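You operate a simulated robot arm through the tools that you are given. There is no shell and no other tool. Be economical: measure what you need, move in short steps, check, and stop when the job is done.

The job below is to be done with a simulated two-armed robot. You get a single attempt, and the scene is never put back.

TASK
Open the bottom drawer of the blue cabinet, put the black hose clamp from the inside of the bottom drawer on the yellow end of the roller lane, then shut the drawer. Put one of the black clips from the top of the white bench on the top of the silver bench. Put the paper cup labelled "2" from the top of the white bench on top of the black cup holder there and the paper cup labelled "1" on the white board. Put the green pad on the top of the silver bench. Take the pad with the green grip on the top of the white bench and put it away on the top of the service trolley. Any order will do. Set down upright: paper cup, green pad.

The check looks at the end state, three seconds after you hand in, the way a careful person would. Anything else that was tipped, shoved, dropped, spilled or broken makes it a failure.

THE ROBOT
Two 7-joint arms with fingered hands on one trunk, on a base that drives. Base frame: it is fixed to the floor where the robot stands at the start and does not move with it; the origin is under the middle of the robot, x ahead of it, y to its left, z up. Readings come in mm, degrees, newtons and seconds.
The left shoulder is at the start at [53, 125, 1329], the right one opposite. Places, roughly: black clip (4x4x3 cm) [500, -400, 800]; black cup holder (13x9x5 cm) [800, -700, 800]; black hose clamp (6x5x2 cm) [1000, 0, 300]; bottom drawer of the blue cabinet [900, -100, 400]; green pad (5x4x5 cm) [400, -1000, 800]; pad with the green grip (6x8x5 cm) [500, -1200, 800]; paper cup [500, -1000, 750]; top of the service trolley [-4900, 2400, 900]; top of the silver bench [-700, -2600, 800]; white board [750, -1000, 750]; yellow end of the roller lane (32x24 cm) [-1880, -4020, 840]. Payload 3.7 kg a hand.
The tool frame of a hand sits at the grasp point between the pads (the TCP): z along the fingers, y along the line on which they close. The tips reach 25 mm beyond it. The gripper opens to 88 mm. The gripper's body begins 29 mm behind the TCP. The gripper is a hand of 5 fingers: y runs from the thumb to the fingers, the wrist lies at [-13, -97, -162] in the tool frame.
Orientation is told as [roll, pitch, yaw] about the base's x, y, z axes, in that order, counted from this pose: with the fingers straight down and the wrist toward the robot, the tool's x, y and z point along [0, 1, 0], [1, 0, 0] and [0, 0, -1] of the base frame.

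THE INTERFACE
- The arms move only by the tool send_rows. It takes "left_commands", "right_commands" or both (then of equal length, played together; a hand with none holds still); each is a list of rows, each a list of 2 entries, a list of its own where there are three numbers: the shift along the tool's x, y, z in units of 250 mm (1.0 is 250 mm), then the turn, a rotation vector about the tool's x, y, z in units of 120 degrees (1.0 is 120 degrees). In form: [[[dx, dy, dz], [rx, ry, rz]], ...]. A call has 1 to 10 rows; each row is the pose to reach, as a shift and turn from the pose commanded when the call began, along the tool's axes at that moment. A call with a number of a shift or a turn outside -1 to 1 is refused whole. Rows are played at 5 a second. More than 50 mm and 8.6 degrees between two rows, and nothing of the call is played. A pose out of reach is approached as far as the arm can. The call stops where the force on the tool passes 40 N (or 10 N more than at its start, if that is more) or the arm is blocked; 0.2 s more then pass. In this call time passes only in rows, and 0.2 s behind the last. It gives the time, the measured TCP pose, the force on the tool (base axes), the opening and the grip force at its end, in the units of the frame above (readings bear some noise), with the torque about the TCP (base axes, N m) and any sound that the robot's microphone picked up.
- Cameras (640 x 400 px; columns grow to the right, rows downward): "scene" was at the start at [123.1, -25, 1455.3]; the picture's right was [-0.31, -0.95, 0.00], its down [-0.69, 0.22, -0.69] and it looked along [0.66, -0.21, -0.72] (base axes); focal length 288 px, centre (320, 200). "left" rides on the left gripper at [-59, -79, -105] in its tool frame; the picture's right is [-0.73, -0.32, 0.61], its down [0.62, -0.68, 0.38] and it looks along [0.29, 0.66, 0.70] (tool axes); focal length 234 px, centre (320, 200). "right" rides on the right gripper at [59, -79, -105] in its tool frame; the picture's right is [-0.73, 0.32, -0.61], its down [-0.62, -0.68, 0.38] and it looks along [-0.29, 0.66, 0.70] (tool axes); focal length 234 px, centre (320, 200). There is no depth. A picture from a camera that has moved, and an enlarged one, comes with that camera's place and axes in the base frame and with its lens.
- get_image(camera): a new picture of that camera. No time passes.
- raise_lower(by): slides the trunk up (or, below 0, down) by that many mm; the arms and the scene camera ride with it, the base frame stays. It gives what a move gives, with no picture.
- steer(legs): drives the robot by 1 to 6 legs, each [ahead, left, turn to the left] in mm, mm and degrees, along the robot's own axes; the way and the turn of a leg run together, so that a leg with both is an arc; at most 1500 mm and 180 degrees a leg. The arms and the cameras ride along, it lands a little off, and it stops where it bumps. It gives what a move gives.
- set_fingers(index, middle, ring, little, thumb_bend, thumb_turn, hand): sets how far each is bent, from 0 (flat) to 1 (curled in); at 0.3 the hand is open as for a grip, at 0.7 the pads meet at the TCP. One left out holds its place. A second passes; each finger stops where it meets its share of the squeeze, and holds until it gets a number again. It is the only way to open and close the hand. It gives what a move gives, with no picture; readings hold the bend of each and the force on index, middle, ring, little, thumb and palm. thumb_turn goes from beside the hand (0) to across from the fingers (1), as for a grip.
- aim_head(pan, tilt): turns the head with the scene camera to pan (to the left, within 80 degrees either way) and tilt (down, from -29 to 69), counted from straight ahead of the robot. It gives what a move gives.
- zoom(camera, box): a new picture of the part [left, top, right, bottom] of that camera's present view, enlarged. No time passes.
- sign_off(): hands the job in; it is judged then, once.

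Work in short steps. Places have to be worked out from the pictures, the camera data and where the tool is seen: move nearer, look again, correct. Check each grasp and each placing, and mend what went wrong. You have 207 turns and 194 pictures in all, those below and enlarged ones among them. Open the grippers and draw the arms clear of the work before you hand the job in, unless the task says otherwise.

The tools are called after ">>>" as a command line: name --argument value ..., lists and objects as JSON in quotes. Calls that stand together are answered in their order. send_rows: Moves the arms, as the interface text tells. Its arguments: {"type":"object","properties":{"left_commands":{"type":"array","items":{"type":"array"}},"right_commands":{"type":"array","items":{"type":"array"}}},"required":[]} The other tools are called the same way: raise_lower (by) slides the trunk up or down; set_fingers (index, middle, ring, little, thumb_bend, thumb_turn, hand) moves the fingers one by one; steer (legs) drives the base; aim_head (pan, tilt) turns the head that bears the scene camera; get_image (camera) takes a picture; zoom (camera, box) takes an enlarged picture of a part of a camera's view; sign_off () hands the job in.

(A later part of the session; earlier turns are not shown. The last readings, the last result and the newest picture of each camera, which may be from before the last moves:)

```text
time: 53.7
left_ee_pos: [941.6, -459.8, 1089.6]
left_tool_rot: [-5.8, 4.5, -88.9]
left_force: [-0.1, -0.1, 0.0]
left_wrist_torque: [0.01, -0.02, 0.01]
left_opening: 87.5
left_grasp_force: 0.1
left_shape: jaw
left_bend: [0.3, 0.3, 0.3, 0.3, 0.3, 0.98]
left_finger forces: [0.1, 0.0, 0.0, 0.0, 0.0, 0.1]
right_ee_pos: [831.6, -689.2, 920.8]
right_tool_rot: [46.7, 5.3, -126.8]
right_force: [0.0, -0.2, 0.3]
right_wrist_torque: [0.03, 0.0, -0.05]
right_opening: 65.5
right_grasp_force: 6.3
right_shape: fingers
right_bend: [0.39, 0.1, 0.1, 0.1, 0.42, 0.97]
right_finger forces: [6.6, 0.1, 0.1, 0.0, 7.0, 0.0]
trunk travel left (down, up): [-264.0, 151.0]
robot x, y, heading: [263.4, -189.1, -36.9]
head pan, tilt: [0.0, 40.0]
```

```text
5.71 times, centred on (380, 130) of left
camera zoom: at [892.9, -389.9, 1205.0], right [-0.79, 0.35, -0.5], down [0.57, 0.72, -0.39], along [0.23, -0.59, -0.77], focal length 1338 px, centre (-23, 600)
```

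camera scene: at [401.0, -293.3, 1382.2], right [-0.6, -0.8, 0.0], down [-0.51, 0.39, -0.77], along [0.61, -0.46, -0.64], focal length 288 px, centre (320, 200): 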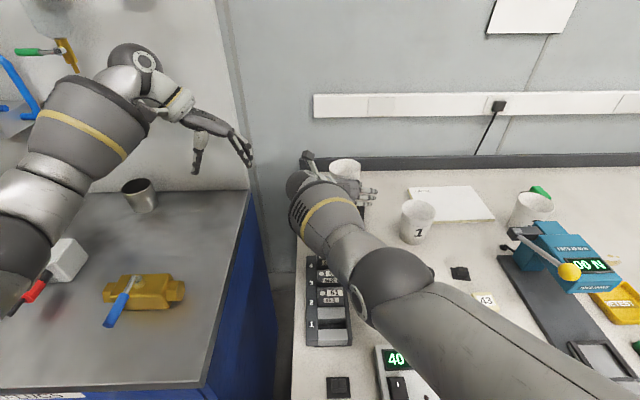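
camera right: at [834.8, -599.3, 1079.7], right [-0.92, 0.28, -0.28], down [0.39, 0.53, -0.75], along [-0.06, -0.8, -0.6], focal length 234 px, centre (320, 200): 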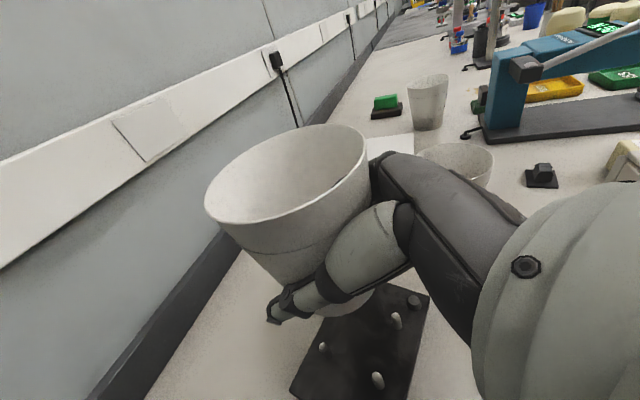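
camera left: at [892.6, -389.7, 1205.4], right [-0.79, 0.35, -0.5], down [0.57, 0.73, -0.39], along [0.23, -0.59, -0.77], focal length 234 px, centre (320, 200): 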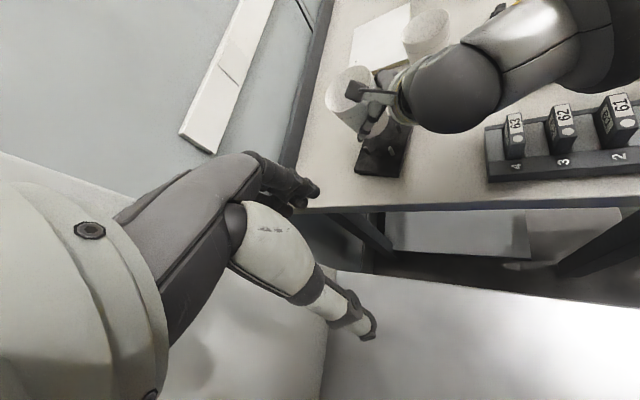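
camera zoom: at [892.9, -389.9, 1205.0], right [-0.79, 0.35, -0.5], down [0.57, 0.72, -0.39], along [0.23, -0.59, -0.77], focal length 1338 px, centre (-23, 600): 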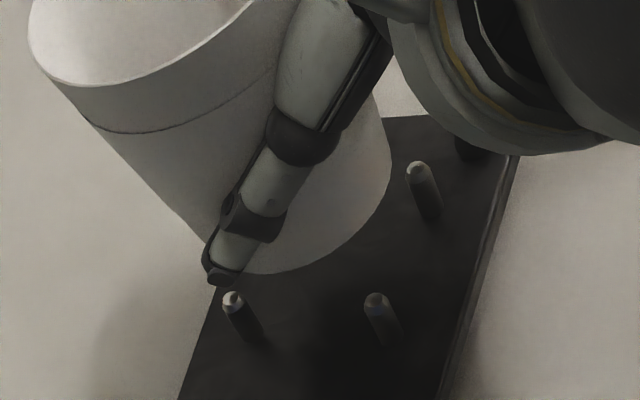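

Base and pin centre agree within ~3 mm, limited by height uncertainty. I descend 18 mm so base and pin tops are level, then compare directly.

>>> send_rows --right_commands '[[[-0.026, 0.004, 0.025], [0, 0, 0]], [[-0.052, 0.009, 0.05], [0, 0, 0]]]'

>>> zoom --camera "left" --box '[355, 95, 405, 165]'

```text
time: 54.3
left_ee_pos: [941.8, -458.7, 1091.0]
left_tool_rot: [-5.8, 4.5, -89.0]
left_force: [0.7, 0.5, -0.1]
left_wrist_torque: [0.04, 0.02, -0.03]
left_opening: 88.0
left_grasp_force: 0.1
left_shape: jaw
left_bend: [0.3, 0.3, 0.3, 0.3, 0.3, 0.98]
left_finger forces: [0.1, 0.0, 0.0, 0.0, 0.1, 0.1]
right_ee_pos: [830.1, -689.3, 903.4]
right_tool_rot: [46.7, 5.4, -126.9]
right_force: [-0.1, -0.7, -1.1]
right_wrist_torque: [0.01, 0.04, -0.01]
right_opening: 65.5
right_grasp_force: 7.3
right_shape: fingers
right_bend: [0.39, 0.1, 0.1, 0.1, 0.42, 0.97]
right_finger forces: [6.7, 0.0, 0.0, 0.0, 6.8, 0.1]
trunk travel left (down, up): [-264.0, 151.0]
robot x, y, heading: [260.2, -191.1, -36.9]
head pan, tilt: [0.0, 40.0]
```

```text
5.71 times, centred on (380, 130) of left
camera zoom: at [892.9, -389.9, 1205.0], right [-0.79, 0.35, -0.5], down [0.57, 0.72, -0.39], along [0.23, -0.59, -0.77], focal length 1338 px, centre (-23, 600)
```

zoom: 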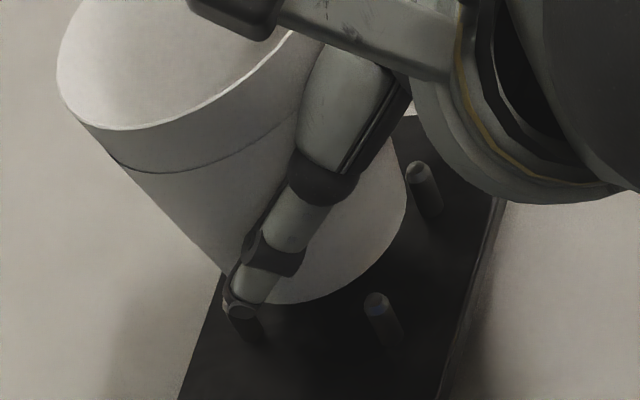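

Remaining offset ≈ 2 mm forward and 2 mm left. Apply and descend 14 mm into the pins.

>>> send_rows --right_commands '[[[0.0055, -0.008, 0.0058], [0, 0, 0]], [[-0.015, -0.005, 0.025], [0, 0, 0]], [[-0.0355, -0.001, 0.044], [0, 0, 0]]]'

>>> zoom --camera "left" --box '[340, 75, 420, 175]'

>>> zoom --camera "scene" --box '[300, 140, 380, 230]'

```text
time: 55.1
left_ee_pos: [940.8, -459.3, 1089.8]
left_tool_rot: [-5.9, 4.5, -89.0]
left_force: [0.9, 0.4, -0.6]
left_wrist_torque: [-0.01, 0.03, 0.01]
left_opening: 88.0
left_grasp_force: 0.0
left_shape: jaw
left_bend: [0.3, 0.3, 0.3, 0.3, 0.3, 0.98]
left_finger forces: [0.1, 0.0, 0.2, 0.0, 0.0, 0.1]
right_ee_pos: [832.9, -688.8, 890.7]
right_tool_rot: [46.8, 5.4, -126.9]
right_force: [-2.2, 0.6, 2.1]
right_wrist_torque: [0.0, 0.01, 0.02]
right_opening: 64.4
right_grasp_force: 6.9
right_shape: fingers
right_bend: [0.39, 0.1, 0.1, 0.1, 0.42, 0.97]
right_finger forces: [7.3, 0.0, 0.0, 0.1, 6.5, 0.0]
trunk travel left (down, up): [-264.0, 151.0]
robot x, y, heading: [262.4, -189.3, -36.9]
head pan, tilt: [0.0, 40.0]
```

```text
4.00 times, centred on (380, 125) of left
camera zoom: at [892.7, -389.7, 1205.1], right [-0.79, 0.35, -0.5], down [0.57, 0.72, -0.39], along [0.23, -0.59, -0.77], focal length 937 px, centre (80, 500)
```

zoom: 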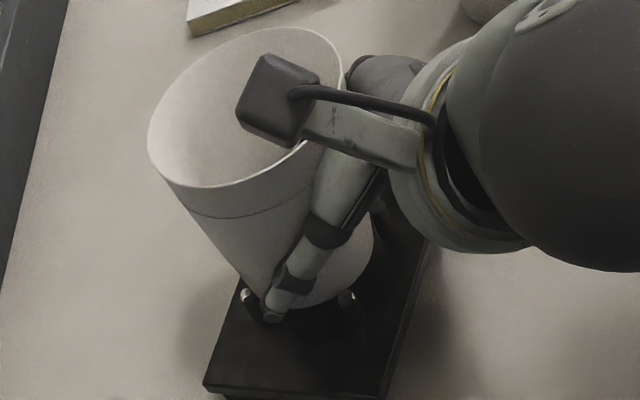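

```text
4.44 times, centred on (340, 185) of scene
camera zoom: at [400.5, -292.4, 1382.4], right [-0.6, -0.8, 0.0], down [-0.51, 0.39, -0.77], along [0.61, -0.46, -0.64], focal length 1280 px, centre (231, 267)
```

zoom: 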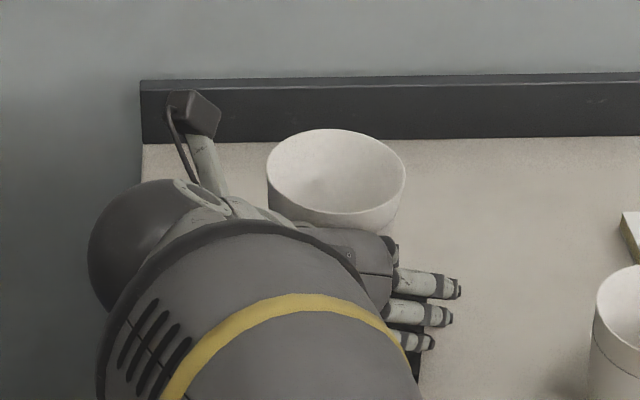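

Slight contact pushing back-right (likely the back-left pin). Shift 2 mm back, 1 mm right, and go down 8 mm more.

>>> send_rows --right_commands '[[[-0.0055, 0.004, -0.0058], [0, 0, 0]], [[-0.0175, 0.006, 0.005], [0, 0, 0]], [[-0.029, 0.008, 0.016], [0, 0, 0]]]'

>>> zoom --camera "left" --box '[340, 75, 420, 175]'

>>> zoom --camera "scene" --box '[300, 140, 380, 230]'

```text
time: 55.9
left_ee_pos: [942.1, -458.9, 1090.4]
left_tool_rot: [-5.8, 4.6, -89.0]
left_force: [0.2, -0.3, 0.1]
left_wrist_torque: [0.03, -0.03, 0.04]
left_opening: 87.6
left_grasp_force: 0.1
left_shape: jaw
left_bend: [0.3, 0.3, 0.3, 0.3, 0.3, 0.98]
left_finger forces: [0.1, 0.1, 0.0, 0.1, 0.0, 0.0]
right_ee_pos: [830.1, -689.2, 880.9]
right_tool_rot: [46.6, 5.4, -126.9]
right_force: [-0.8, 0.1, 0.2]
right_wrist_torque: [0.02, 0.0, -0.02]
right_opening: 64.1
right_grasp_force: 7.0
right_shape: fingers
right_bend: [0.39, 0.1, 0.1, 0.1, 0.42, 0.97]
right_finger forces: [6.4, 0.1, 0.0, 0.0, 6.8, 0.0]
trunk travel left (down, up): [-264.0, 151.0]
robot x, y, heading: [262.8, -187.5, -36.8]
head pan, tilt: [0.0, 40.0]
```

```text
4.00 times, centred on (380, 125) of left
camera zoom: at [892.8, -389.7, 1205.1], right [-0.79, 0.35, -0.5], down [0.57, 0.72, -0.39], along [0.23, -0.59, -0.77], focal length 937 px, centre (80, 500)
```

zoom: 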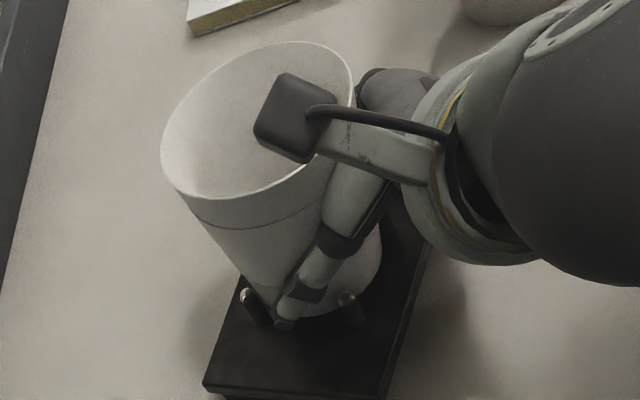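

```text
4.44 times, centred on (340, 185) of scene
camera zoom: at [400.6, -292.4, 1382.4], right [-0.6, -0.8, 0.0], down [-0.51, 0.39, -0.77], along [0.61, -0.46, -0.64], focal length 1280 px, centre (231, 267)
```

zoom: 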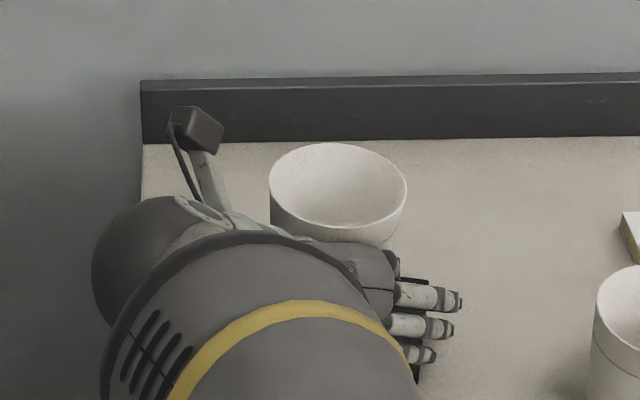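

It slid in with no force; base is below the pin tops. Down 7 mm more until it touches the plate.

>>> send_rows --right_commands '[[[-0.01, 0.002, 0.01], [0, 0, 0]], [[-0.02, 0.003, 0.019], [0, 0, 0]]]'

>>> zoom --camera "left" --box '[340, 75, 420, 175]'

```text
time: 56.5
left_ee_pos: [941.0, -458.9, 1091.4]
left_tool_rot: [-5.7, 4.6, -89.1]
left_force: [0.1, 0.4, 0.4]
left_wrist_torque: [0.04, -0.01, -0.02]
left_opening: 87.7
left_grasp_force: 0.1
left_shape: jaw
left_bend: [0.3, 0.3, 0.3, 0.3, 0.3, 0.98]
left_finger forces: [0.0, 0.0, 0.0, 0.0, 0.0, 0.0]
right_ee_pos: [829.4, -688.4, 875.2]
right_tool_rot: [46.9, 5.3, -126.9]
right_force: [0.4, 0.1, 4.1]
right_wrist_torque: [-0.03, 0.05, -0.02]
right_opening: 64.0
right_grasp_force: 7.1
right_shape: fingers
right_bend: [0.4, 0.1, 0.1, 0.1, 0.42, 0.97]
right_finger forces: [5.9, 0.1, 0.1, 0.4, 6.8, 0.1]
trunk travel left (down, up): [-264.0, 151.0]
robot x, y, heading: [262.1, -187.0, -37.0]
head pan, tilt: [0.0, 40.0]
```

```text
4.00 times, centred on (380, 125) of left
camera zoom: at [892.4, -389.4, 1205.7], right [-0.79, 0.35, -0.5], down [0.57, 0.72, -0.39], along [0.23, -0.59, -0.77], focal length 937 px, centre (80, 500)
```

zoom: 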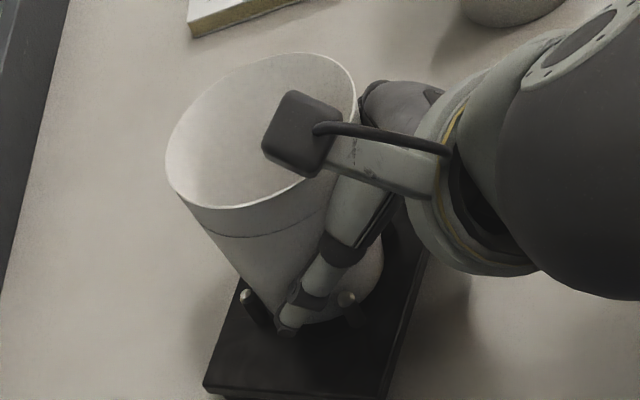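

Base rests on the plate (4 N). Release by opening index and thumb.

>>> set_fingers --hand "right" --index 0.15 --thumb_bend 0.2

>>> zoom --camera "left" --box '[340, 75, 420, 175]'

>>> get_image --camera "right"

```text
time: 57.5
left_ee_pos: [942.1, -459.9, 1089.4]
left_tool_rot: [-5.8, 4.5, -89.0]
left_force: [-0.3, -0.1, -0.3]
left_wrist_torque: [-0.02, -0.01, 0.02]
left_opening: 87.8
left_grasp_force: 0.1
left_shape: jaw
left_bend: [0.3, 0.3, 0.3, 0.3, 0.3, 0.98]
left_finger forces: [0.0, 0.1, 0.0, 0.1, 0.0, 0.1]
right_ee_pos: [829.2, -689.9, 874.4]
right_tool_rot: [46.8, 5.4, -126.9]
right_force: [-1.0, -1.0, 1.0]
right_wrist_torque: [-0.04, 0.06, -0.01]
right_opening: 109.0
right_grasp_force: 0.3
right_shape: fingers
right_bend: [0.15, 0.1, 0.1, 0.1, 0.2, 0.97]
right_finger forces: [0.1, 0.1, 0.0, 0.7, 0.1, 0.0]
trunk travel left (down, up): [-264.0, 151.0]
robot x, y, heading: [258.5, -189.3, -36.7]
head pan, tilt: [0.0, 40.0]
```

```text
4.00 times, centred on (380, 125) of left
camera zoom: at [892.8, -389.9, 1205.1], right [-0.79, 0.35, -0.5], down [0.57, 0.72, -0.39], along [0.23, -0.59, -0.77], focal length 937 px, centre (80, 500)
```

zoom: 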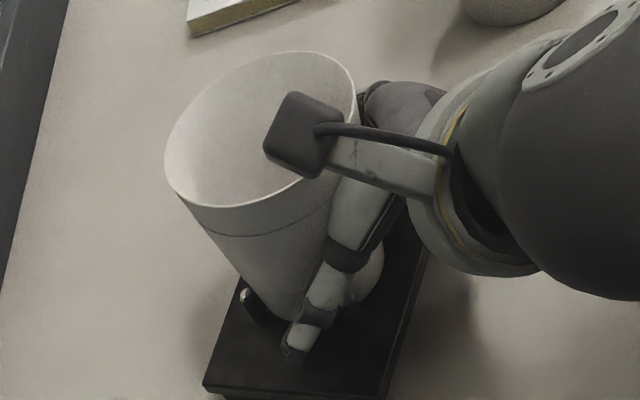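

```text
124 pictures are left
camera right: at [841.9, -612.1, 996.0], right [-0.94, 0.32, -0.14], down [0.33, 0.68, -0.65], along [-0.11, -0.66, -0.75], focal length 234 px, centre (320, 200)
```

right: 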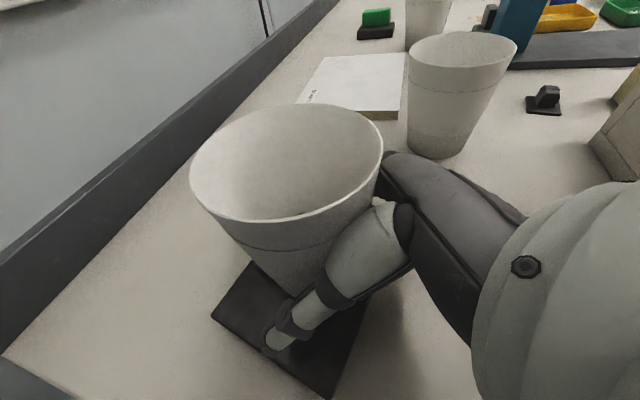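

Cup stands free in the holder. Withdraw: up 40 mm, then back and up.

>>> send_rows --right_commands '[[[0.058, -0.01, -0.055], [0, 0, 0]], [[0.116, -0.019, -0.11], [0, 0, 0]], [[0.116, -0.025, -0.26], [0, 0, 0]], [[0.116, -0.03, -0.41], [0, 0, 0]], [[0.25, -0.04, -0.5], [0, 0, 0]], [[0.38, -0.06, -0.6], [0, 0, 0]]]'

>>> zoom --camera "left" --box '[320, 50, 440, 180]'

>>> get_image --camera "scene"

```text
time: 58.9
left_ee_pos: [940.7, -458.2, 1091.2]
left_tool_rot: [-5.7, 4.6, -89.0]
left_force: [-0.3, -1.0, -1.3]
left_wrist_torque: [-0.03, -0.03, 0.03]
left_opening: 87.7
left_grasp_force: 0.0
left_shape: jaw
left_bend: [0.3, 0.3, 0.3, 0.3, 0.3, 0.98]
left_finger forces: [0.0, 0.0, 0.1, 0.0, 0.1, 0.0]
right_ee_pos: [793.8, -664.3, 1047.5]
right_tool_rot: [46.8, 5.3, -126.9]
right_force: [0.2, -0.2, 0.1]
right_wrist_torque: [-0.04, -0.03, -0.02]
right_opening: 108.9
right_grasp_force: 0.0
right_shape: fingers
right_bend: [0.15, 0.1, 0.1, 0.1, 0.2, 0.97]
right_finger forces: [0.0, 0.1, 0.0, 0.0, 0.0, 0.0]
trunk travel left (down, up): [-264.0, 151.0]
robot x, y, heading: [260.5, -187.6, -36.7]
head pan, tilt: [0.0, 40.0]
```

```text
3.08 times, centred on (380, 115) of left
camera zoom: at [892.6, -389.6, 1205.4], right [-0.79, 0.35, -0.5], down [0.57, 0.72, -0.39], along [0.23, -0.59, -0.77], focal length 720 px, centre (135, 462)
```

zoom: 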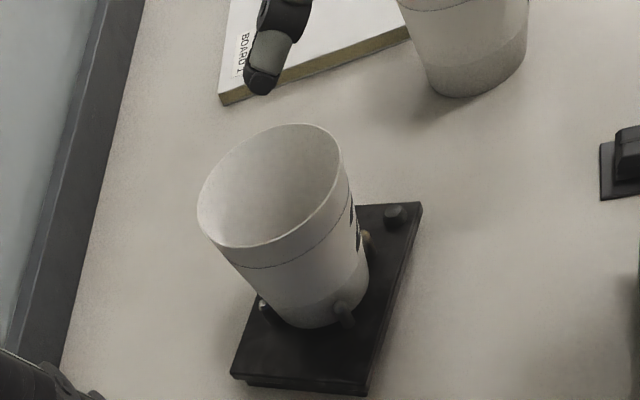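

```text
122 pictures are left
camera scene: at [400.3, -292.2, 1382.5], right [-0.6, -0.8, 0.0], down [-0.51, 0.39, -0.77], along [0.61, -0.46, -0.64], focal length 288 px, centre (320, 200)
```

scene: 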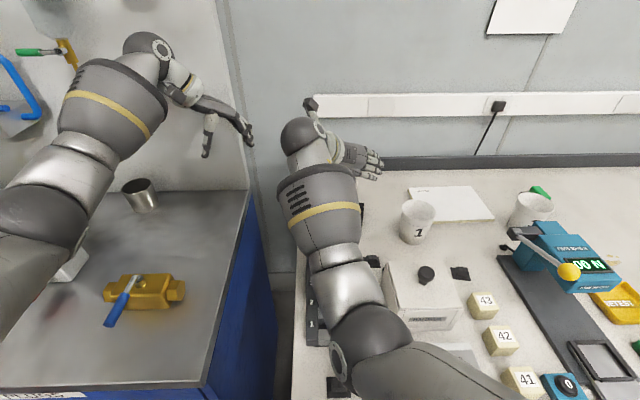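

Cup 2 stands upright between the pins. Next cup 1 (≈[672,-798], base z 808) → board. I reset the hand's roll, use pitch q≈37°, open to ~109 mm, and move to a pre-grasp behind and above cup 1.

>>> send_rows --right_commands '[[[-0.09, 0.148, -0.06], [-0.008, 0.01, -0.0085]], [[-0.18, 0.296, -0.13], [-0.016, 0.02, -0.017]], [[-0.275, 0.444, -0.2], [-0.024, 0.031, -0.0255]], [[-0.37, 0.592, -0.27], [-0.032, 0.042, -0.034]], [[-0.467, 0.74, -0.348], [-0.04, 0.052, -0.0425]]]'

>>> set_fingers --hand "right" --index 0.18 --middle 0.18 --ring 0.18 --little 0.18 --thumb_bend 0.18

>>> get_image --camera "right"

>>> get_image --camera "scene"

```text
time: 60.1
left_ee_pos: [940.5, -459.7, 1091.2]
left_tool_rot: [-5.6, 4.5, -89.0]
left_force: [-0.3, 0.1, -0.3]
left_wrist_torque: [0.0, -0.02, -0.02]
left_opening: 87.8
left_grasp_force: 0.1
left_shape: jaw
left_bend: [0.3, 0.3, 0.3, 0.3, 0.3, 0.98]
left_finger forces: [0.0, 0.0, 0.0, 0.0, 0.0, 0.0]
right_ee_pos: [571.1, -723.5, 1004.6]
right_tool_rot: [53.1, -1.9, -127.2]
right_force: [0.1, 0.1, 0.1]
right_wrist_torque: [0.0, 0.0, -0.01]
right_opening: 109.2
right_grasp_force: 0.0
right_shape: fingers
right_bend: [0.15, 0.1, 0.1, 0.1, 0.2, 0.97]
right_finger forces: [0.1, 0.0, 0.1, 0.0, 0.0, 0.1]
trunk travel left (down, up): [-264.0, 151.0]
robot x, y, heading: [258.2, -185.5, -36.8]
head pan, tilt: [0.0, 40.0]
```

```text
time: 61.1
left_ee_pos: [941.2, -460.3, 1090.0]
left_tool_rot: [-5.9, 4.5, -89.0]
left_force: [-0.1, -0.9, -0.1]
left_wrist_torque: [0.02, 0.0, -0.02]
left_opening: 87.6
left_grasp_force: 0.1
left_shape: jaw
left_bend: [0.3, 0.3, 0.3, 0.3, 0.3, 0.98]
left_finger forces: [0.1, 0.0, 0.1, 0.0, 0.0, 0.0]
right_ee_pos: [571.9, -722.8, 1005.3]
right_tool_rot: [53.0, -1.7, -127.2]
right_force: [-0.2, -0.3, -1.1]
right_wrist_torque: [0.01, 0.03, -0.03]
right_opening: 106.9
right_grasp_force: 0.1
right_shape: fingers
right_bend: [0.18, 0.18, 0.18, 0.18, 0.18, 0.97]
right_finger forces: [0.0, 0.0, 0.1, 0.1, 0.0, 0.1]
trunk travel left (down, up): [-264.0, 151.0]
robot x, y, heading: [262.1, -188.3, -37.1]
head pan, tilt: [0.0, 40.0]
```

```text
121 pictures are left
camera right: at [582.6, -627.5, 1113.9], right [-0.93, 0.3, -0.2], down [0.34, 0.57, -0.75], along [-0.11, -0.77, -0.63], focal length 234 px, centre (320, 200)
```

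right: 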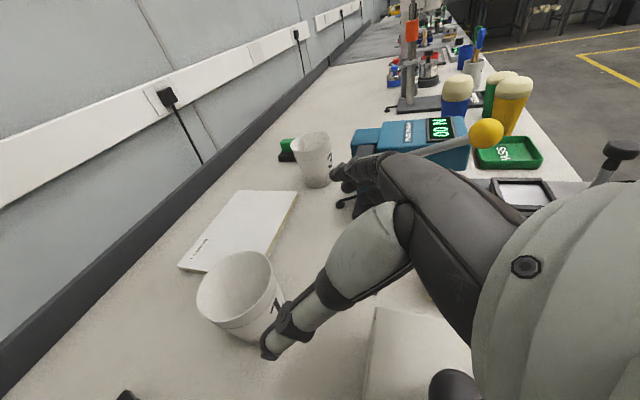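

```text
120 pictures are left
camera scene: at [400.7, -292.5, 1382.4], right [-0.6, -0.8, 0.0], down [-0.51, 0.39, -0.77], along [0.61, -0.46, -0.64], focal length 288 px, centre (320, 200)
```

scene: 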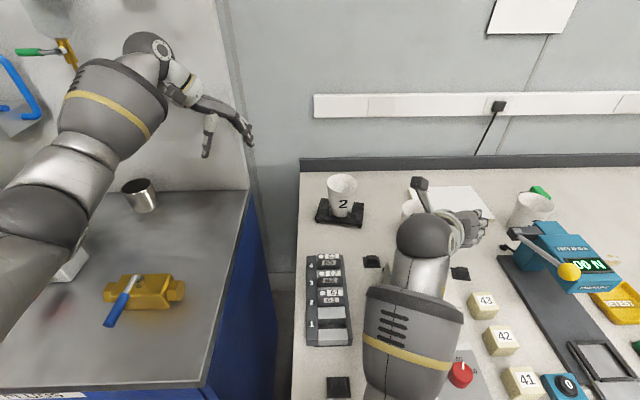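

Cup 1 confirmed at [671,-798]. I drop onto the approach axis and slide in along the tool axis.

>>> send_rows --right_commands '[[[-0.144, 0, 0.108], [0, 0, 0]], [[-0.144, 0, 0.24], [0, 0, 0]], [[-0.144, 0, 0.37], [0, 0, 0]], [[-0.144, 0, 0.5], [0, 0, 0]]]'

>>> get_image --camera "right"

```text
time: 62.1
left_ee_pos: [942.5, -459.9, 1088.5]
left_tool_rot: [-5.8, 4.5, -89.1]
left_force: [-0.1, 0.1, -0.4]
left_wrist_torque: [0.02, 0.0, 0.0]
left_opening: 87.9
left_grasp_force: 0.1
left_shape: jaw
left_bend: [0.3, 0.3, 0.3, 0.3, 0.3, 0.98]
left_finger forces: [0.1, 0.1, 0.0, 0.0, 0.0, 0.0]
right_ee_pos: [631.7, -773.2, 899.3]
right_tool_rot: [52.9, -1.6, -127.3]
right_force: [-0.6, 0.2, 0.2]
right_wrist_torque: [0.0, 0.0, 0.0]
right_opening: 106.9
right_grasp_force: 0.0
right_shape: fingers
right_bend: [0.18, 0.18, 0.18, 0.18, 0.18, 0.97]
right_finger forces: [0.0, 0.0, 0.0, 0.1, 0.0, 0.1]
trunk travel left (down, up): [-264.0, 151.0]
robot x, y, heading: [259.6, -185.3, -36.5]
head pan, tilt: [0.0, 40.0]
```

```text
119 pictures are left
camera right: at [643.0, -677.2, 1006.9], right [-0.93, 0.3, -0.2], down [0.34, 0.57, -0.75], along [-0.11, -0.77, -0.63], focal length 234 px, centre (320, 200)
```

right: 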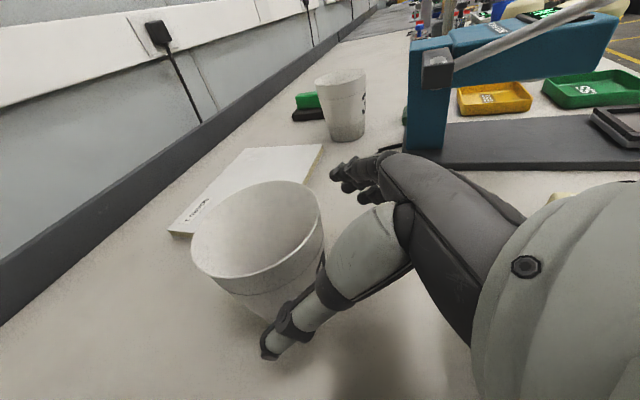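

>>> send_rows --right_commands '[[[0, -0.016, 0.04], [0, 0, 0]], [[0.002, -0.016, 0.08], [0, 0, 0]], [[0.004, -0.016, 0.117], [0, 0, 0]]]'

>>> get_image --camera "right"

```text
time: 62.9
left_ee_pos: [941.9, -458.6, 1090.2]
left_tool_rot: [-5.8, 4.4, -89.0]
left_force: [0.5, -0.2, -0.1]
left_wrist_torque: [0.0, 0.05, 0.02]
left_opening: 87.9
left_grasp_force: 0.1
left_shape: jaw
left_bend: [0.3, 0.3, 0.3, 0.3, 0.3, 0.98]
left_finger forces: [0.1, 0.0, 0.0, 0.0, 0.0, 0.0]
right_ee_pos: [653.5, -784.6, 882.1]
right_tool_rot: [52.9, -1.6, -127.3]
right_force: [0.2, 0.9, -0.1]
right_wrist_torque: [0.01, -0.03, 0.02]
right_opening: 106.9
right_grasp_force: 0.1
right_shape: fingers
right_bend: [0.18, 0.18, 0.18, 0.18, 0.18, 0.97]
right_finger forces: [0.1, 0.0, 0.0, 0.1, 0.0, 0.0]
trunk travel left (down, up): [-264.0, 151.0]
robot x, y, heading: [258.4, -187.4, -36.8]
head pan, tilt: [0.0, 40.0]
```

```text
118 pictures are left
camera right: at [663.4, -688.6, 991.0], right [-0.93, 0.3, -0.2], down [0.34, 0.57, -0.75], along [-0.11, -0.77, -0.63], focal length 234 px, centre (320, 200)
```

right: 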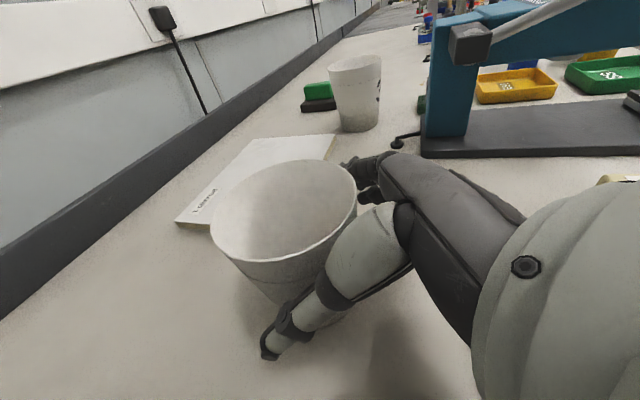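

Well straddled. Close the hand.

>>> set_fingers --hand "right" --index 0.48 --middle 0.48 --ring 0.4 --little 0.3 --thumb_bend 0.48

>>> get_image --camera "right"

```text
time: 63.9
left_ee_pos: [941.9, -459.7, 1089.3]
left_tool_rot: [-5.8, 4.5, -89.1]
left_force: [0.2, -0.7, 0.2]
left_wrist_torque: [0.01, -0.02, 0.0]
left_opening: 87.5
left_grasp_force: 0.0
left_shape: jaw
left_bend: [0.3, 0.3, 0.3, 0.3, 0.3, 0.98]
left_finger forces: [0.1, 0.0, 0.1, 0.1, 0.0, 0.0]
right_ee_pos: [653.2, -784.6, 884.0]
right_tool_rot: [53.0, -1.7, -127.3]
right_force: [-0.2, 0.4, 0.2]
right_wrist_torque: [0.03, 0.03, 0.0]
right_opening: 62.1
right_grasp_force: 6.7
right_shape: fingers
right_bend: [0.41, 0.46, 0.4, 0.3, 0.42, 0.97]
right_finger forces: [4.6, 1.6, 0.0, 0.1, 6.9, 0.0]
trunk travel left (down, up): [-264.0, 151.0]
robot x, y, heading: [257.9, -188.0, -37.1]
head pan, tilt: [0.0, 40.0]
```

```text
117 pictures are left
camera right: at [663.0, -688.6, 991.4], right [-0.93, 0.3, -0.2], down [0.34, 0.57, -0.75], along [-0.11, -0.77, -0.63], focal length 234 px, centre (320, 200)
```

right: 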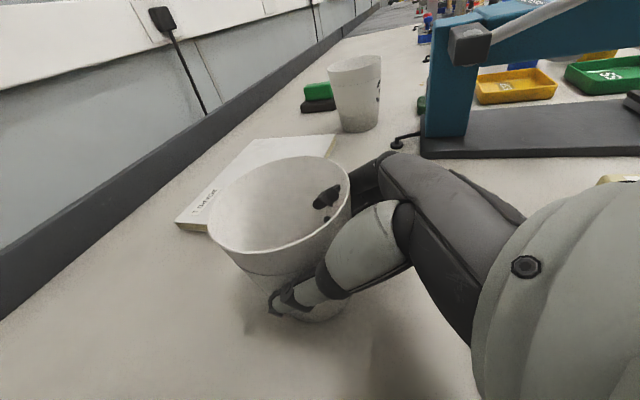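

Cup 1 is held upright. Lift 75 mm, then drive right 112 mm and forward 50 mm toward the board.

>>> send_rows --right_commands '[[[0.08, 0, -0.06], [0, 0, 0]], [[0.16, 0, -0.12], [0, 0, 0]], [[0.24, 0, -0.181], [0, 0, 0]]]'

>>> steer --legs '[[50, -112, 0]]'

>>> get_image --camera "right"

>>> get_image --camera "scene"

```text
time: 64.7
left_ee_pos: [940.9, -460.9, 1090.4]
left_tool_rot: [-5.8, 4.5, -88.9]
left_force: [-0.2, -0.5, -0.1]
left_wrist_torque: [-0.02, -0.02, 0.03]
left_opening: 87.9
left_grasp_force: 0.1
left_shape: jaw
left_bend: [0.3, 0.3, 0.3, 0.3, 0.3, 0.98]
left_finger forces: [0.1, 0.1, 0.0, 0.0, 0.0, 0.1]
right_ee_pos: [652.6, -784.6, 959.0]
right_tool_rot: [52.9, -1.7, -127.3]
right_force: [0.0, -0.6, 0.5]
right_wrist_torque: [0.01, -0.01, 0.0]
right_opening: 61.6
right_grasp_force: 6.4
right_shape: fingers
right_bend: [0.41, 0.46, 0.4, 0.3, 0.42, 0.97]
right_finger forces: [4.6, 1.5, 0.0, 0.0, 6.9, 0.1]
trunk travel left (down, up): [-264.0, 151.0]
robot x, y, heading: [256.0, -186.3, -36.8]
head pan, tilt: [0.0, 40.0]
```

```text
time: 66.4
left_ee_pos: [905.8, -561.5, 1090.9]
left_tool_rot: [-5.8, 4.5, -88.5]
left_force: [0.4, 0.3, -1.0]
left_wrist_torque: [-0.01, 0.0, -0.02]
left_opening: 87.8
left_grasp_force: 0.0
left_shape: jaw
left_bend: [0.3, 0.3, 0.3, 0.3, 0.3, 0.98]
left_finger forces: [0.1, 0.1, 0.0, 0.0, 0.0, 0.0]
right_ee_pos: [619.9, -887.4, 957.7]
right_tool_rot: [52.9, -1.6, -126.8]
right_force: [-0.6, 0.2, 1.1]
right_wrist_torque: [0.04, -0.01, -0.02]
right_opening: 62.0
right_grasp_force: 6.7
right_shape: fingers
right_bend: [0.41, 0.46, 0.4, 0.3, 0.42, 0.97]
right_finger forces: [4.6, 1.5, 0.0, 0.1, 6.8, 0.0]
trunk travel left (down, up): [-264.0, 151.0]
robot x, y, heading: [220.3, -296.0, -36.2]
head pan, tilt: [0.0, 40.0]
stopped in leg 1: the robot was blocked; the commanded pose is now the measured one
```

```text
116 pictures are left
camera right: at [630.1, -792.0, 1066.4], right [-0.94, 0.29, -0.2], down [0.34, 0.57, -0.75], along [-0.1, -0.77, -0.63], focal length 234 px, centre (320, 200)
```

right: 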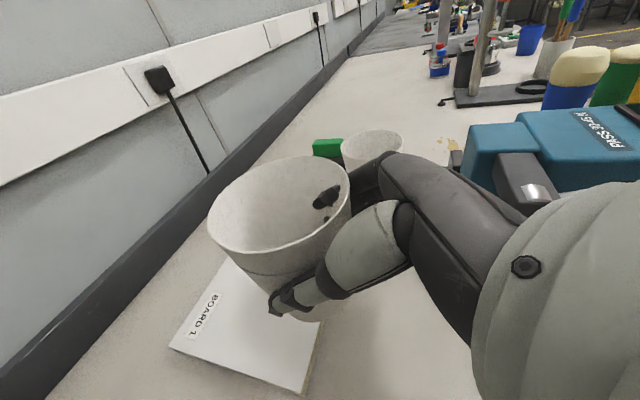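

```text
115 pictures are left
camera scene: at [363.8, -399.2, 1382.4], right [-0.59, -0.81, 0.0], down [-0.52, 0.38, -0.77], along [0.62, -0.45, -0.64], focal length 288 px, centre (320, 200)
```

scene: 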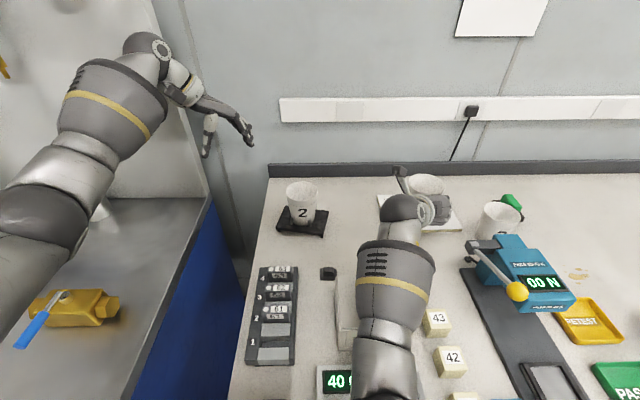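

The base touched the bench (can't get closer). The arm can do the rest: 82 mm ahead, 10 mm right, then down 50 mm over the board.

>>> send_rows --right_commands '[[[0.066, 0.013, 0.087], [0, 0, 0]], [[0.132, 0.026, 0.175], [0, 0, 0]], [[0.1975, 0.04, 0.262], [0, 0, 0]], [[0.118, 0.04, 0.322], [0, 0, 0]], [[0.038, 0.04, 0.382], [0, 0, 0]]]'

>>> get_image --camera "right"

>>> zoom --camera "scene" --box '[360, 140, 480, 240]'

```text
time: 67.6
left_ee_pos: [905.8, -561.3, 1090.3]
left_tool_rot: [-5.9, 4.6, -88.5]
left_force: [0.2, -0.2, 0.4]
left_wrist_torque: [0.02, 0.0, -0.03]
left_opening: 87.5
left_grasp_force: 0.0
left_shape: jaw
left_bend: [0.3, 0.3, 0.3, 0.3, 0.3, 0.98]
left_finger forces: [0.0, 0.0, 0.1, 0.0, 0.1, 0.1]
right_ee_pos: [679.7, -947.6, 908.4]
right_tool_rot: [52.9, -1.8, -126.8]
right_force: [0.4, -0.8, 0.0]
right_wrist_torque: [0.01, 0.01, -0.02]
right_opening: 61.7
right_grasp_force: 6.4
right_shape: fingers
right_bend: [0.41, 0.46, 0.4, 0.3, 0.42, 0.97]
right_finger forces: [4.6, 1.6, 0.1, 0.0, 6.8, 0.1]
trunk travel left (down, up): [-264.0, 151.0]
robot x, y, heading: [222.5, -295.6, -36.5]
head pan, tilt: [0.0, 40.0]
```

```text
114 pictures are left
camera right: at [689.9, -851.3, 1015.9], right [-0.94, 0.29, -0.2], down [0.34, 0.57, -0.75], along [-0.1, -0.77, -0.63], focal length 234 px, centre (320, 200)
```

right: 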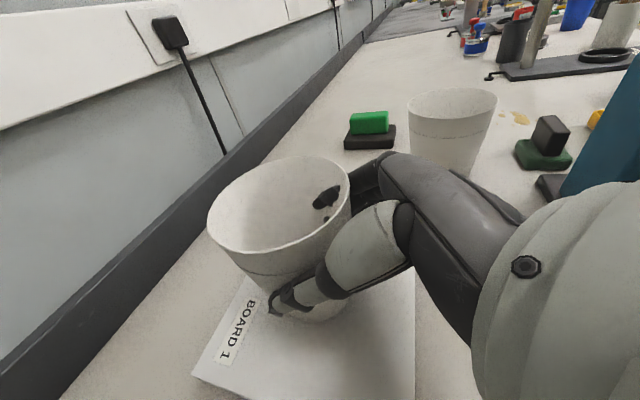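

```text
4.00 times, centred on (420, 190) of scene
camera zoom: at [364.0, -399.4, 1382.3], right [-0.59, -0.81, 0.0], down [-0.52, 0.38, -0.77], along [0.62, -0.45, -0.64], focal length 1152 px, centre (-80, 240)
```

zoom: 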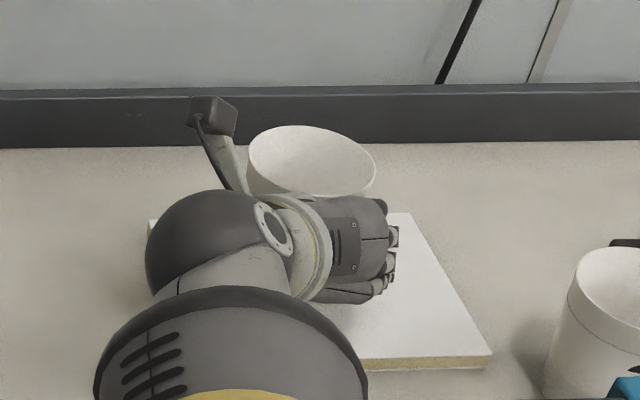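

Cup is over the board. Lower 12 mm to contact.

>>> send_rows --right_commands '[[[-0.013, 0, 0.01], [0, 0, 0]], [[-0.026, 0, 0.019], [0, 0, 0]], [[-0.038, 0, 0.029], [0, 0, 0]]]'

>>> get_image --camera "right"

```text
time: 68.4
left_ee_pos: [907.2, -560.8, 1090.0]
left_tool_rot: [-5.8, 4.5, -88.5]
left_force: [0.8, 0.0, 0.7]
left_wrist_torque: [0.01, -0.01, 0.03]
left_opening: 88.1
left_grasp_force: 0.1
left_shape: jaw
left_bend: [0.3, 0.3, 0.3, 0.3, 0.3, 0.98]
left_finger forces: [0.1, 0.1, 0.1, 0.1, 0.0, 0.0]
right_ee_pos: [679.1, -946.5, 896.9]
right_tool_rot: [53.0, -1.6, -126.8]
right_force: [-0.5, 0.6, 0.0]
right_wrist_torque: [0.0, 0.0, 0.01]
right_opening: 61.7
right_grasp_force: 6.1
right_shape: fingers
right_bend: [0.41, 0.46, 0.4, 0.3, 0.42, 0.97]
right_finger forces: [4.7, 1.5, 0.1, 0.0, 6.9, 0.1]
trunk travel left (down, up): [-264.0, 151.0]
robot x, y, heading: [220.2, -297.0, -36.2]
head pan, tilt: [0.0, 40.0]
```

```text
112 pictures are left
camera right: at [689.5, -850.4, 1004.8], right [-0.94, 0.29, -0.2], down [0.34, 0.57, -0.75], along [-0.1, -0.77, -0.63], focal length 234 px, centre (320, 200)
```

right: 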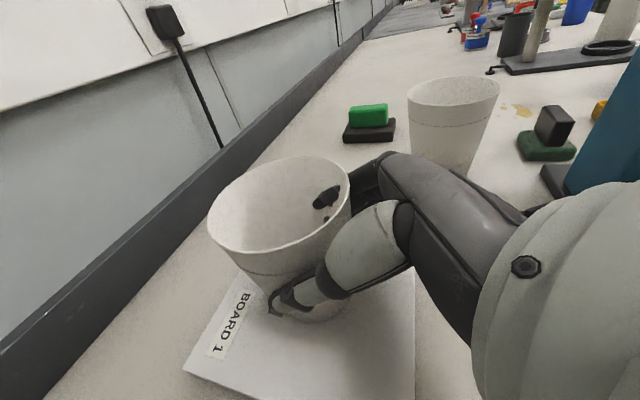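

No contact yet; lower 5 mm more in small steps.

>>> send_rows --right_commands '[[[-0.006, 0, 0.005], [0, 0, 0]], [[-0.011, 0, 0.008], [0, 0, 0]], [[-0.016, 0, 0.012], [0, 0, 0]]]'

```text
time: 69.2
left_ee_pos: [906.3, -560.0, 1090.8]
left_tool_rot: [-5.6, 4.4, -88.5]
left_force: [0.2, 0.1, -0.1]
left_wrist_torque: [0.0, 0.0, 0.02]
left_opening: 87.5
left_grasp_force: 0.1
left_shape: jaw
left_bend: [0.3, 0.3, 0.3, 0.3, 0.3, 0.98]
left_finger forces: [0.0, 0.0, 0.0, 0.0, 0.0, 0.1]
right_ee_pos: [677.6, -946.1, 894.7]
right_tool_rot: [53.2, -1.7, -126.7]
right_force: [-0.1, 1.1, 6.4]
right_wrist_torque: [-0.09, -0.03, -0.02]
right_opening: 61.6
right_grasp_force: 5.7
right_shape: fingers
right_bend: [0.41, 0.46, 0.4, 0.3, 0.43, 0.96]
right_finger forces: [3.9, 1.2, 0.1, 0.0, 6.4, 0.0]
trunk travel left (down, up): [-264.0, 151.0]
robot x, y, heading: [220.6, -296.3, -36.3]
head pan, tilt: [0.0, 40.0]
```

Contact (6 N). Release and withdraw back along the tool axis.

>>> set_fingers --hand "right" --index 0.15 --middle 0.15 --ring 0.15 --little 0.15 --thumb_bend 0.18

>>> send_rows --right_commands '[[[0, 0, -0.1], [0, 0, 0]], [[0, 0, -0.25], [0, 0, 0]], [[0, 0, -0.4], [0, 0, 0]], [[0.1, 0, -0.52], [0, 0, 0]], [[0.25, 0, -0.6], [0, 0, 0]]]'

>>> get_image --camera "right"

>>> get_image --camera "scene"

```text
time: 70.2
left_ee_pos: [906.3, -561.0, 1090.5]
left_tool_rot: [-5.8, 4.6, -88.6]
left_force: [0.6, 0.1, 0.1]
left_wrist_torque: [0.04, 0.01, 0.01]
left_opening: 87.8
left_grasp_force: 0.1
left_shape: jaw
left_bend: [0.3, 0.3, 0.3, 0.3, 0.3, 0.98]
left_finger forces: [0.1, 0.0, 0.0, 0.0, 0.1, 0.0]
right_ee_pos: [678.3, -947.3, 891.7]
right_tool_rot: [53.0, -1.6, -126.8]
right_force: [0.3, -0.6, 0.0]
right_wrist_torque: [0.03, 0.03, -0.03]
right_opening: 110.1
right_grasp_force: 0.1
right_shape: fingers
right_bend: [0.15, 0.15, 0.15, 0.15, 0.18, 0.97]
right_finger forces: [0.1, 0.0, 0.0, 0.1, 0.1, 0.1]
trunk travel left (down, up): [-264.0, 151.0]
robot x, y, heading: [216.2, -293.3, -36.4]
head pan, tilt: [0.0, 40.0]
```

```text
time: 71.4
left_ee_pos: [907.7, -560.1, 1089.1]
left_tool_rot: [-5.8, 4.4, -88.4]
left_force: [0.6, 0.5, 0.9]
left_wrist_torque: [-0.02, -0.02, -0.01]
left_opening: 88.0
left_grasp_force: 0.1
left_shape: jaw
left_bend: [0.3, 0.3, 0.3, 0.3, 0.3, 0.98]
left_finger forces: [0.0, 0.1, 0.1, 0.0, 0.0, 0.0]
right_ee_pos: [617.9, -895.2, 1032.7]
right_tool_rot: [52.9, -1.8, -126.8]
right_force: [-1.0, 0.0, 0.2]
right_wrist_torque: [0.0, 0.03, 0.02]
right_opening: 110.2
right_grasp_force: 0.0
right_shape: fingers
right_bend: [0.15, 0.15, 0.15, 0.15, 0.18, 0.98]
right_finger forces: [0.1, 0.0, 0.0, 0.1, 0.1, 0.0]
trunk travel left (down, up): [-264.0, 151.0]
robot x, y, heading: [219.7, -297.4, -36.2]
head pan, tilt: [0.0, 40.0]
heard: snap
```

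```text
111 pictures are left
camera right: at [627.8, -800.1, 1140.9], right [-0.94, 0.29, -0.2], down [0.34, 0.57, -0.75], along [-0.1, -0.77, -0.63], focal length 234 px, centre (320, 200)
```

right: 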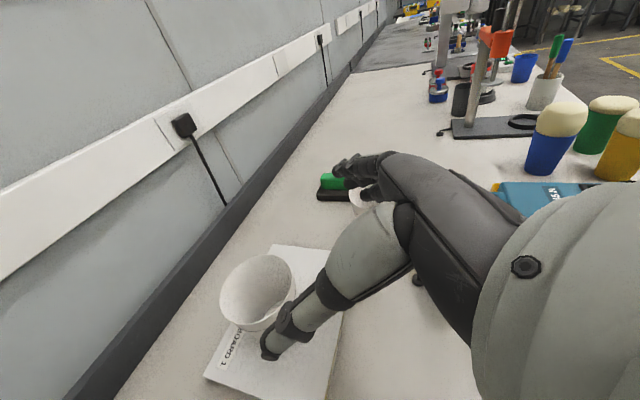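

```text
110 pictures are left
camera scene: at [364.6, -397.8, 1382.4], right [-0.59, -0.81, 0.0], down [-0.52, 0.38, -0.77], along [0.62, -0.45, -0.64], focal length 288 px, centre (320, 200)
```

scene: 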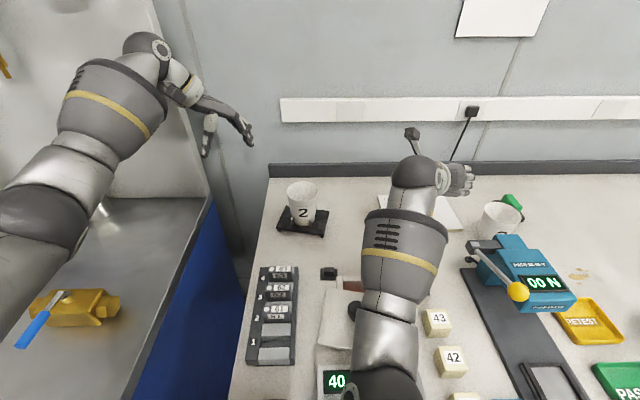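

A "snap" was heard. I inspect the area beneath the forearm.

>>> zoom --camera "scene" --box '[240, 250, 470, 400]'

>>> zoom --camera "scene" --box '[360, 160, 560, 300]'

```text
2.67 times, centred on (355, 325) of scene
camera zoom: at [364.6, -397.8, 1382.4], right [-0.59, -0.81, 0.0], down [-0.52, 0.38, -0.77], along [0.62, -0.45, -0.64], focal length 768 px, centre (227, -133)
```

zoom: 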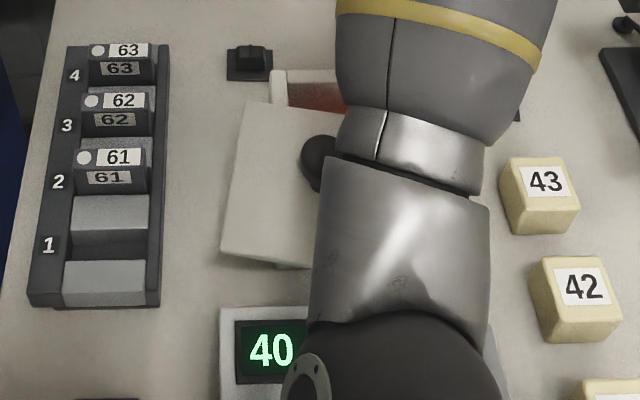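

```text
2.86 times, centred on (460, 230) of scene
camera zoom: at [364.6, -397.8, 1382.4], right [-0.59, -0.81, 0.0], down [-0.52, 0.38, -0.77], along [0.62, -0.45, -0.64], focal length 823 px, centre (-80, 114)
```

zoom: 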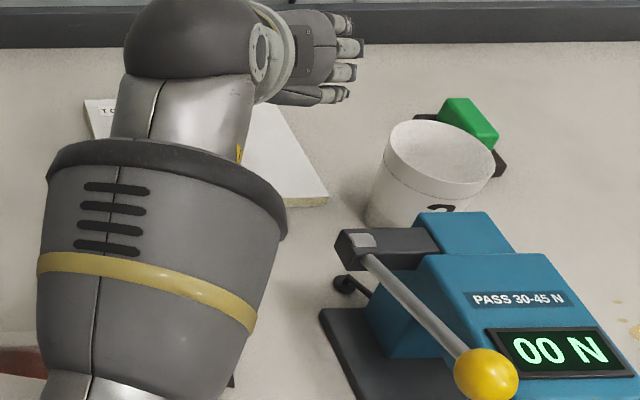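

My forearm shoved the warm box's lid by its knob. Raise the trunk straight up to free it, then inspect and fix.

>>> raise_lower --by 130

>>> steer --legs '[[-250, 0, 0]]'

>>> get_image --camera "scene"

>>> zoom --camera "scene" --box '[240, 200, 420, 320]'

```text
time: 73.0
left_ee_pos: [905.9, -561.4, 1219.2]
left_tool_rot: [-5.7, 4.6, -88.5]
left_force: [-0.7, 0.0, 0.8]
left_wrist_torque: [0.05, 0.0, 0.02]
left_opening: 87.6
left_grasp_force: 0.1
left_shape: jaw
left_bend: [0.3, 0.3, 0.3, 0.3, 0.3, 0.98]
left_finger forces: [0.0, 0.0, 0.1, 0.0, 0.0, 0.1]
right_ee_pos: [615.2, -894.1, 1161.4]
right_tool_rot: [53.0, -1.7, -126.8]
right_force: [-0.4, 1.0, -0.8]
right_wrist_torque: [-0.02, -0.03, 0.02]
right_opening: 110.5
right_grasp_force: 0.1
right_shape: fingers
right_bend: [0.15, 0.15, 0.15, 0.15, 0.18, 0.98]
right_finger forces: [0.0, 0.1, 0.0, 0.0, 0.1, 0.0]
trunk travel left (down, up): [-394.0, 21.0]
robot x, y, heading: [219.6, -293.0, -36.2]
head pan, tilt: [0.0, 40.0]
```

```text
time: 74.8
left_ee_pos: [703.1, -415.2, 1219.7]
left_tool_rot: [-5.7, 4.5, -88.7]
left_force: [-0.9, -0.2, 0.3]
left_wrist_torque: [0.02, 0.02, 0.0]
left_opening: 87.6
left_grasp_force: 0.1
left_shape: jaw
left_bend: [0.3, 0.3, 0.3, 0.3, 0.3, 0.98]
left_finger forces: [0.0, 0.0, 0.0, 0.0, 0.0, 0.0]
right_ee_pos: [411.1, -747.1, 1163.3]
right_tool_rot: [52.9, -1.7, -127.0]
right_force: [0.6, -1.2, 0.3]
right_wrist_torque: [-0.01, -0.02, 0.0]
right_opening: 110.1
right_grasp_force: 0.0
right_shape: fingers
right_bend: [0.15, 0.15, 0.15, 0.15, 0.18, 0.98]
right_finger forces: [0.0, 0.0, 0.1, 0.0, 0.1, 0.0]
trunk travel left (down, up): [-394.0, 21.0]
robot x, y, heading: [19.2, -141.8, -36.6]
head pan, tilt: [0.0, 40.0]
```

```text
107 pictures are left
camera scene: at [121.8, -220.9, 1515.2], right [-0.6, -0.8, 0.0], down [-0.52, 0.38, -0.77], along [0.62, -0.46, -0.64], focal length 288 px, centre (320, 200)
```

scene: 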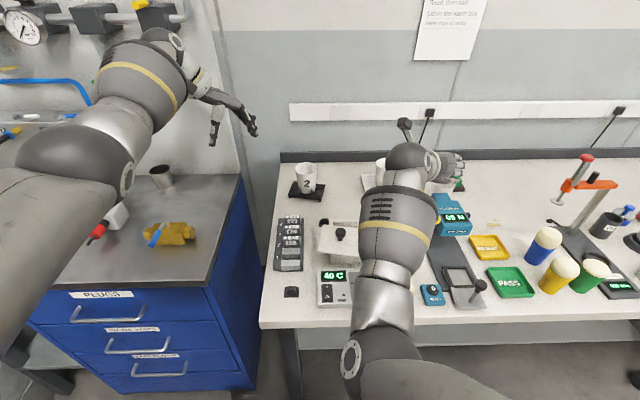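

```text
3.33 times, centred on (330, 260) of scene
camera zoom: at [121.8, -220.9, 1515.2], right [-0.6, -0.8, 0.0], down [-0.52, 0.38, -0.77], along [0.62, -0.46, -0.64], focal length 960 px, centre (287, 0)
```

zoom: 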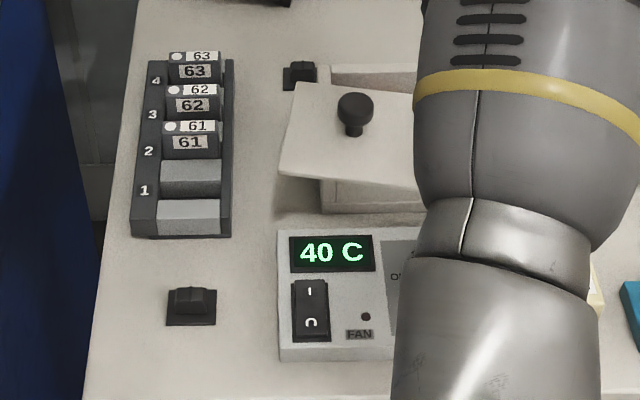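

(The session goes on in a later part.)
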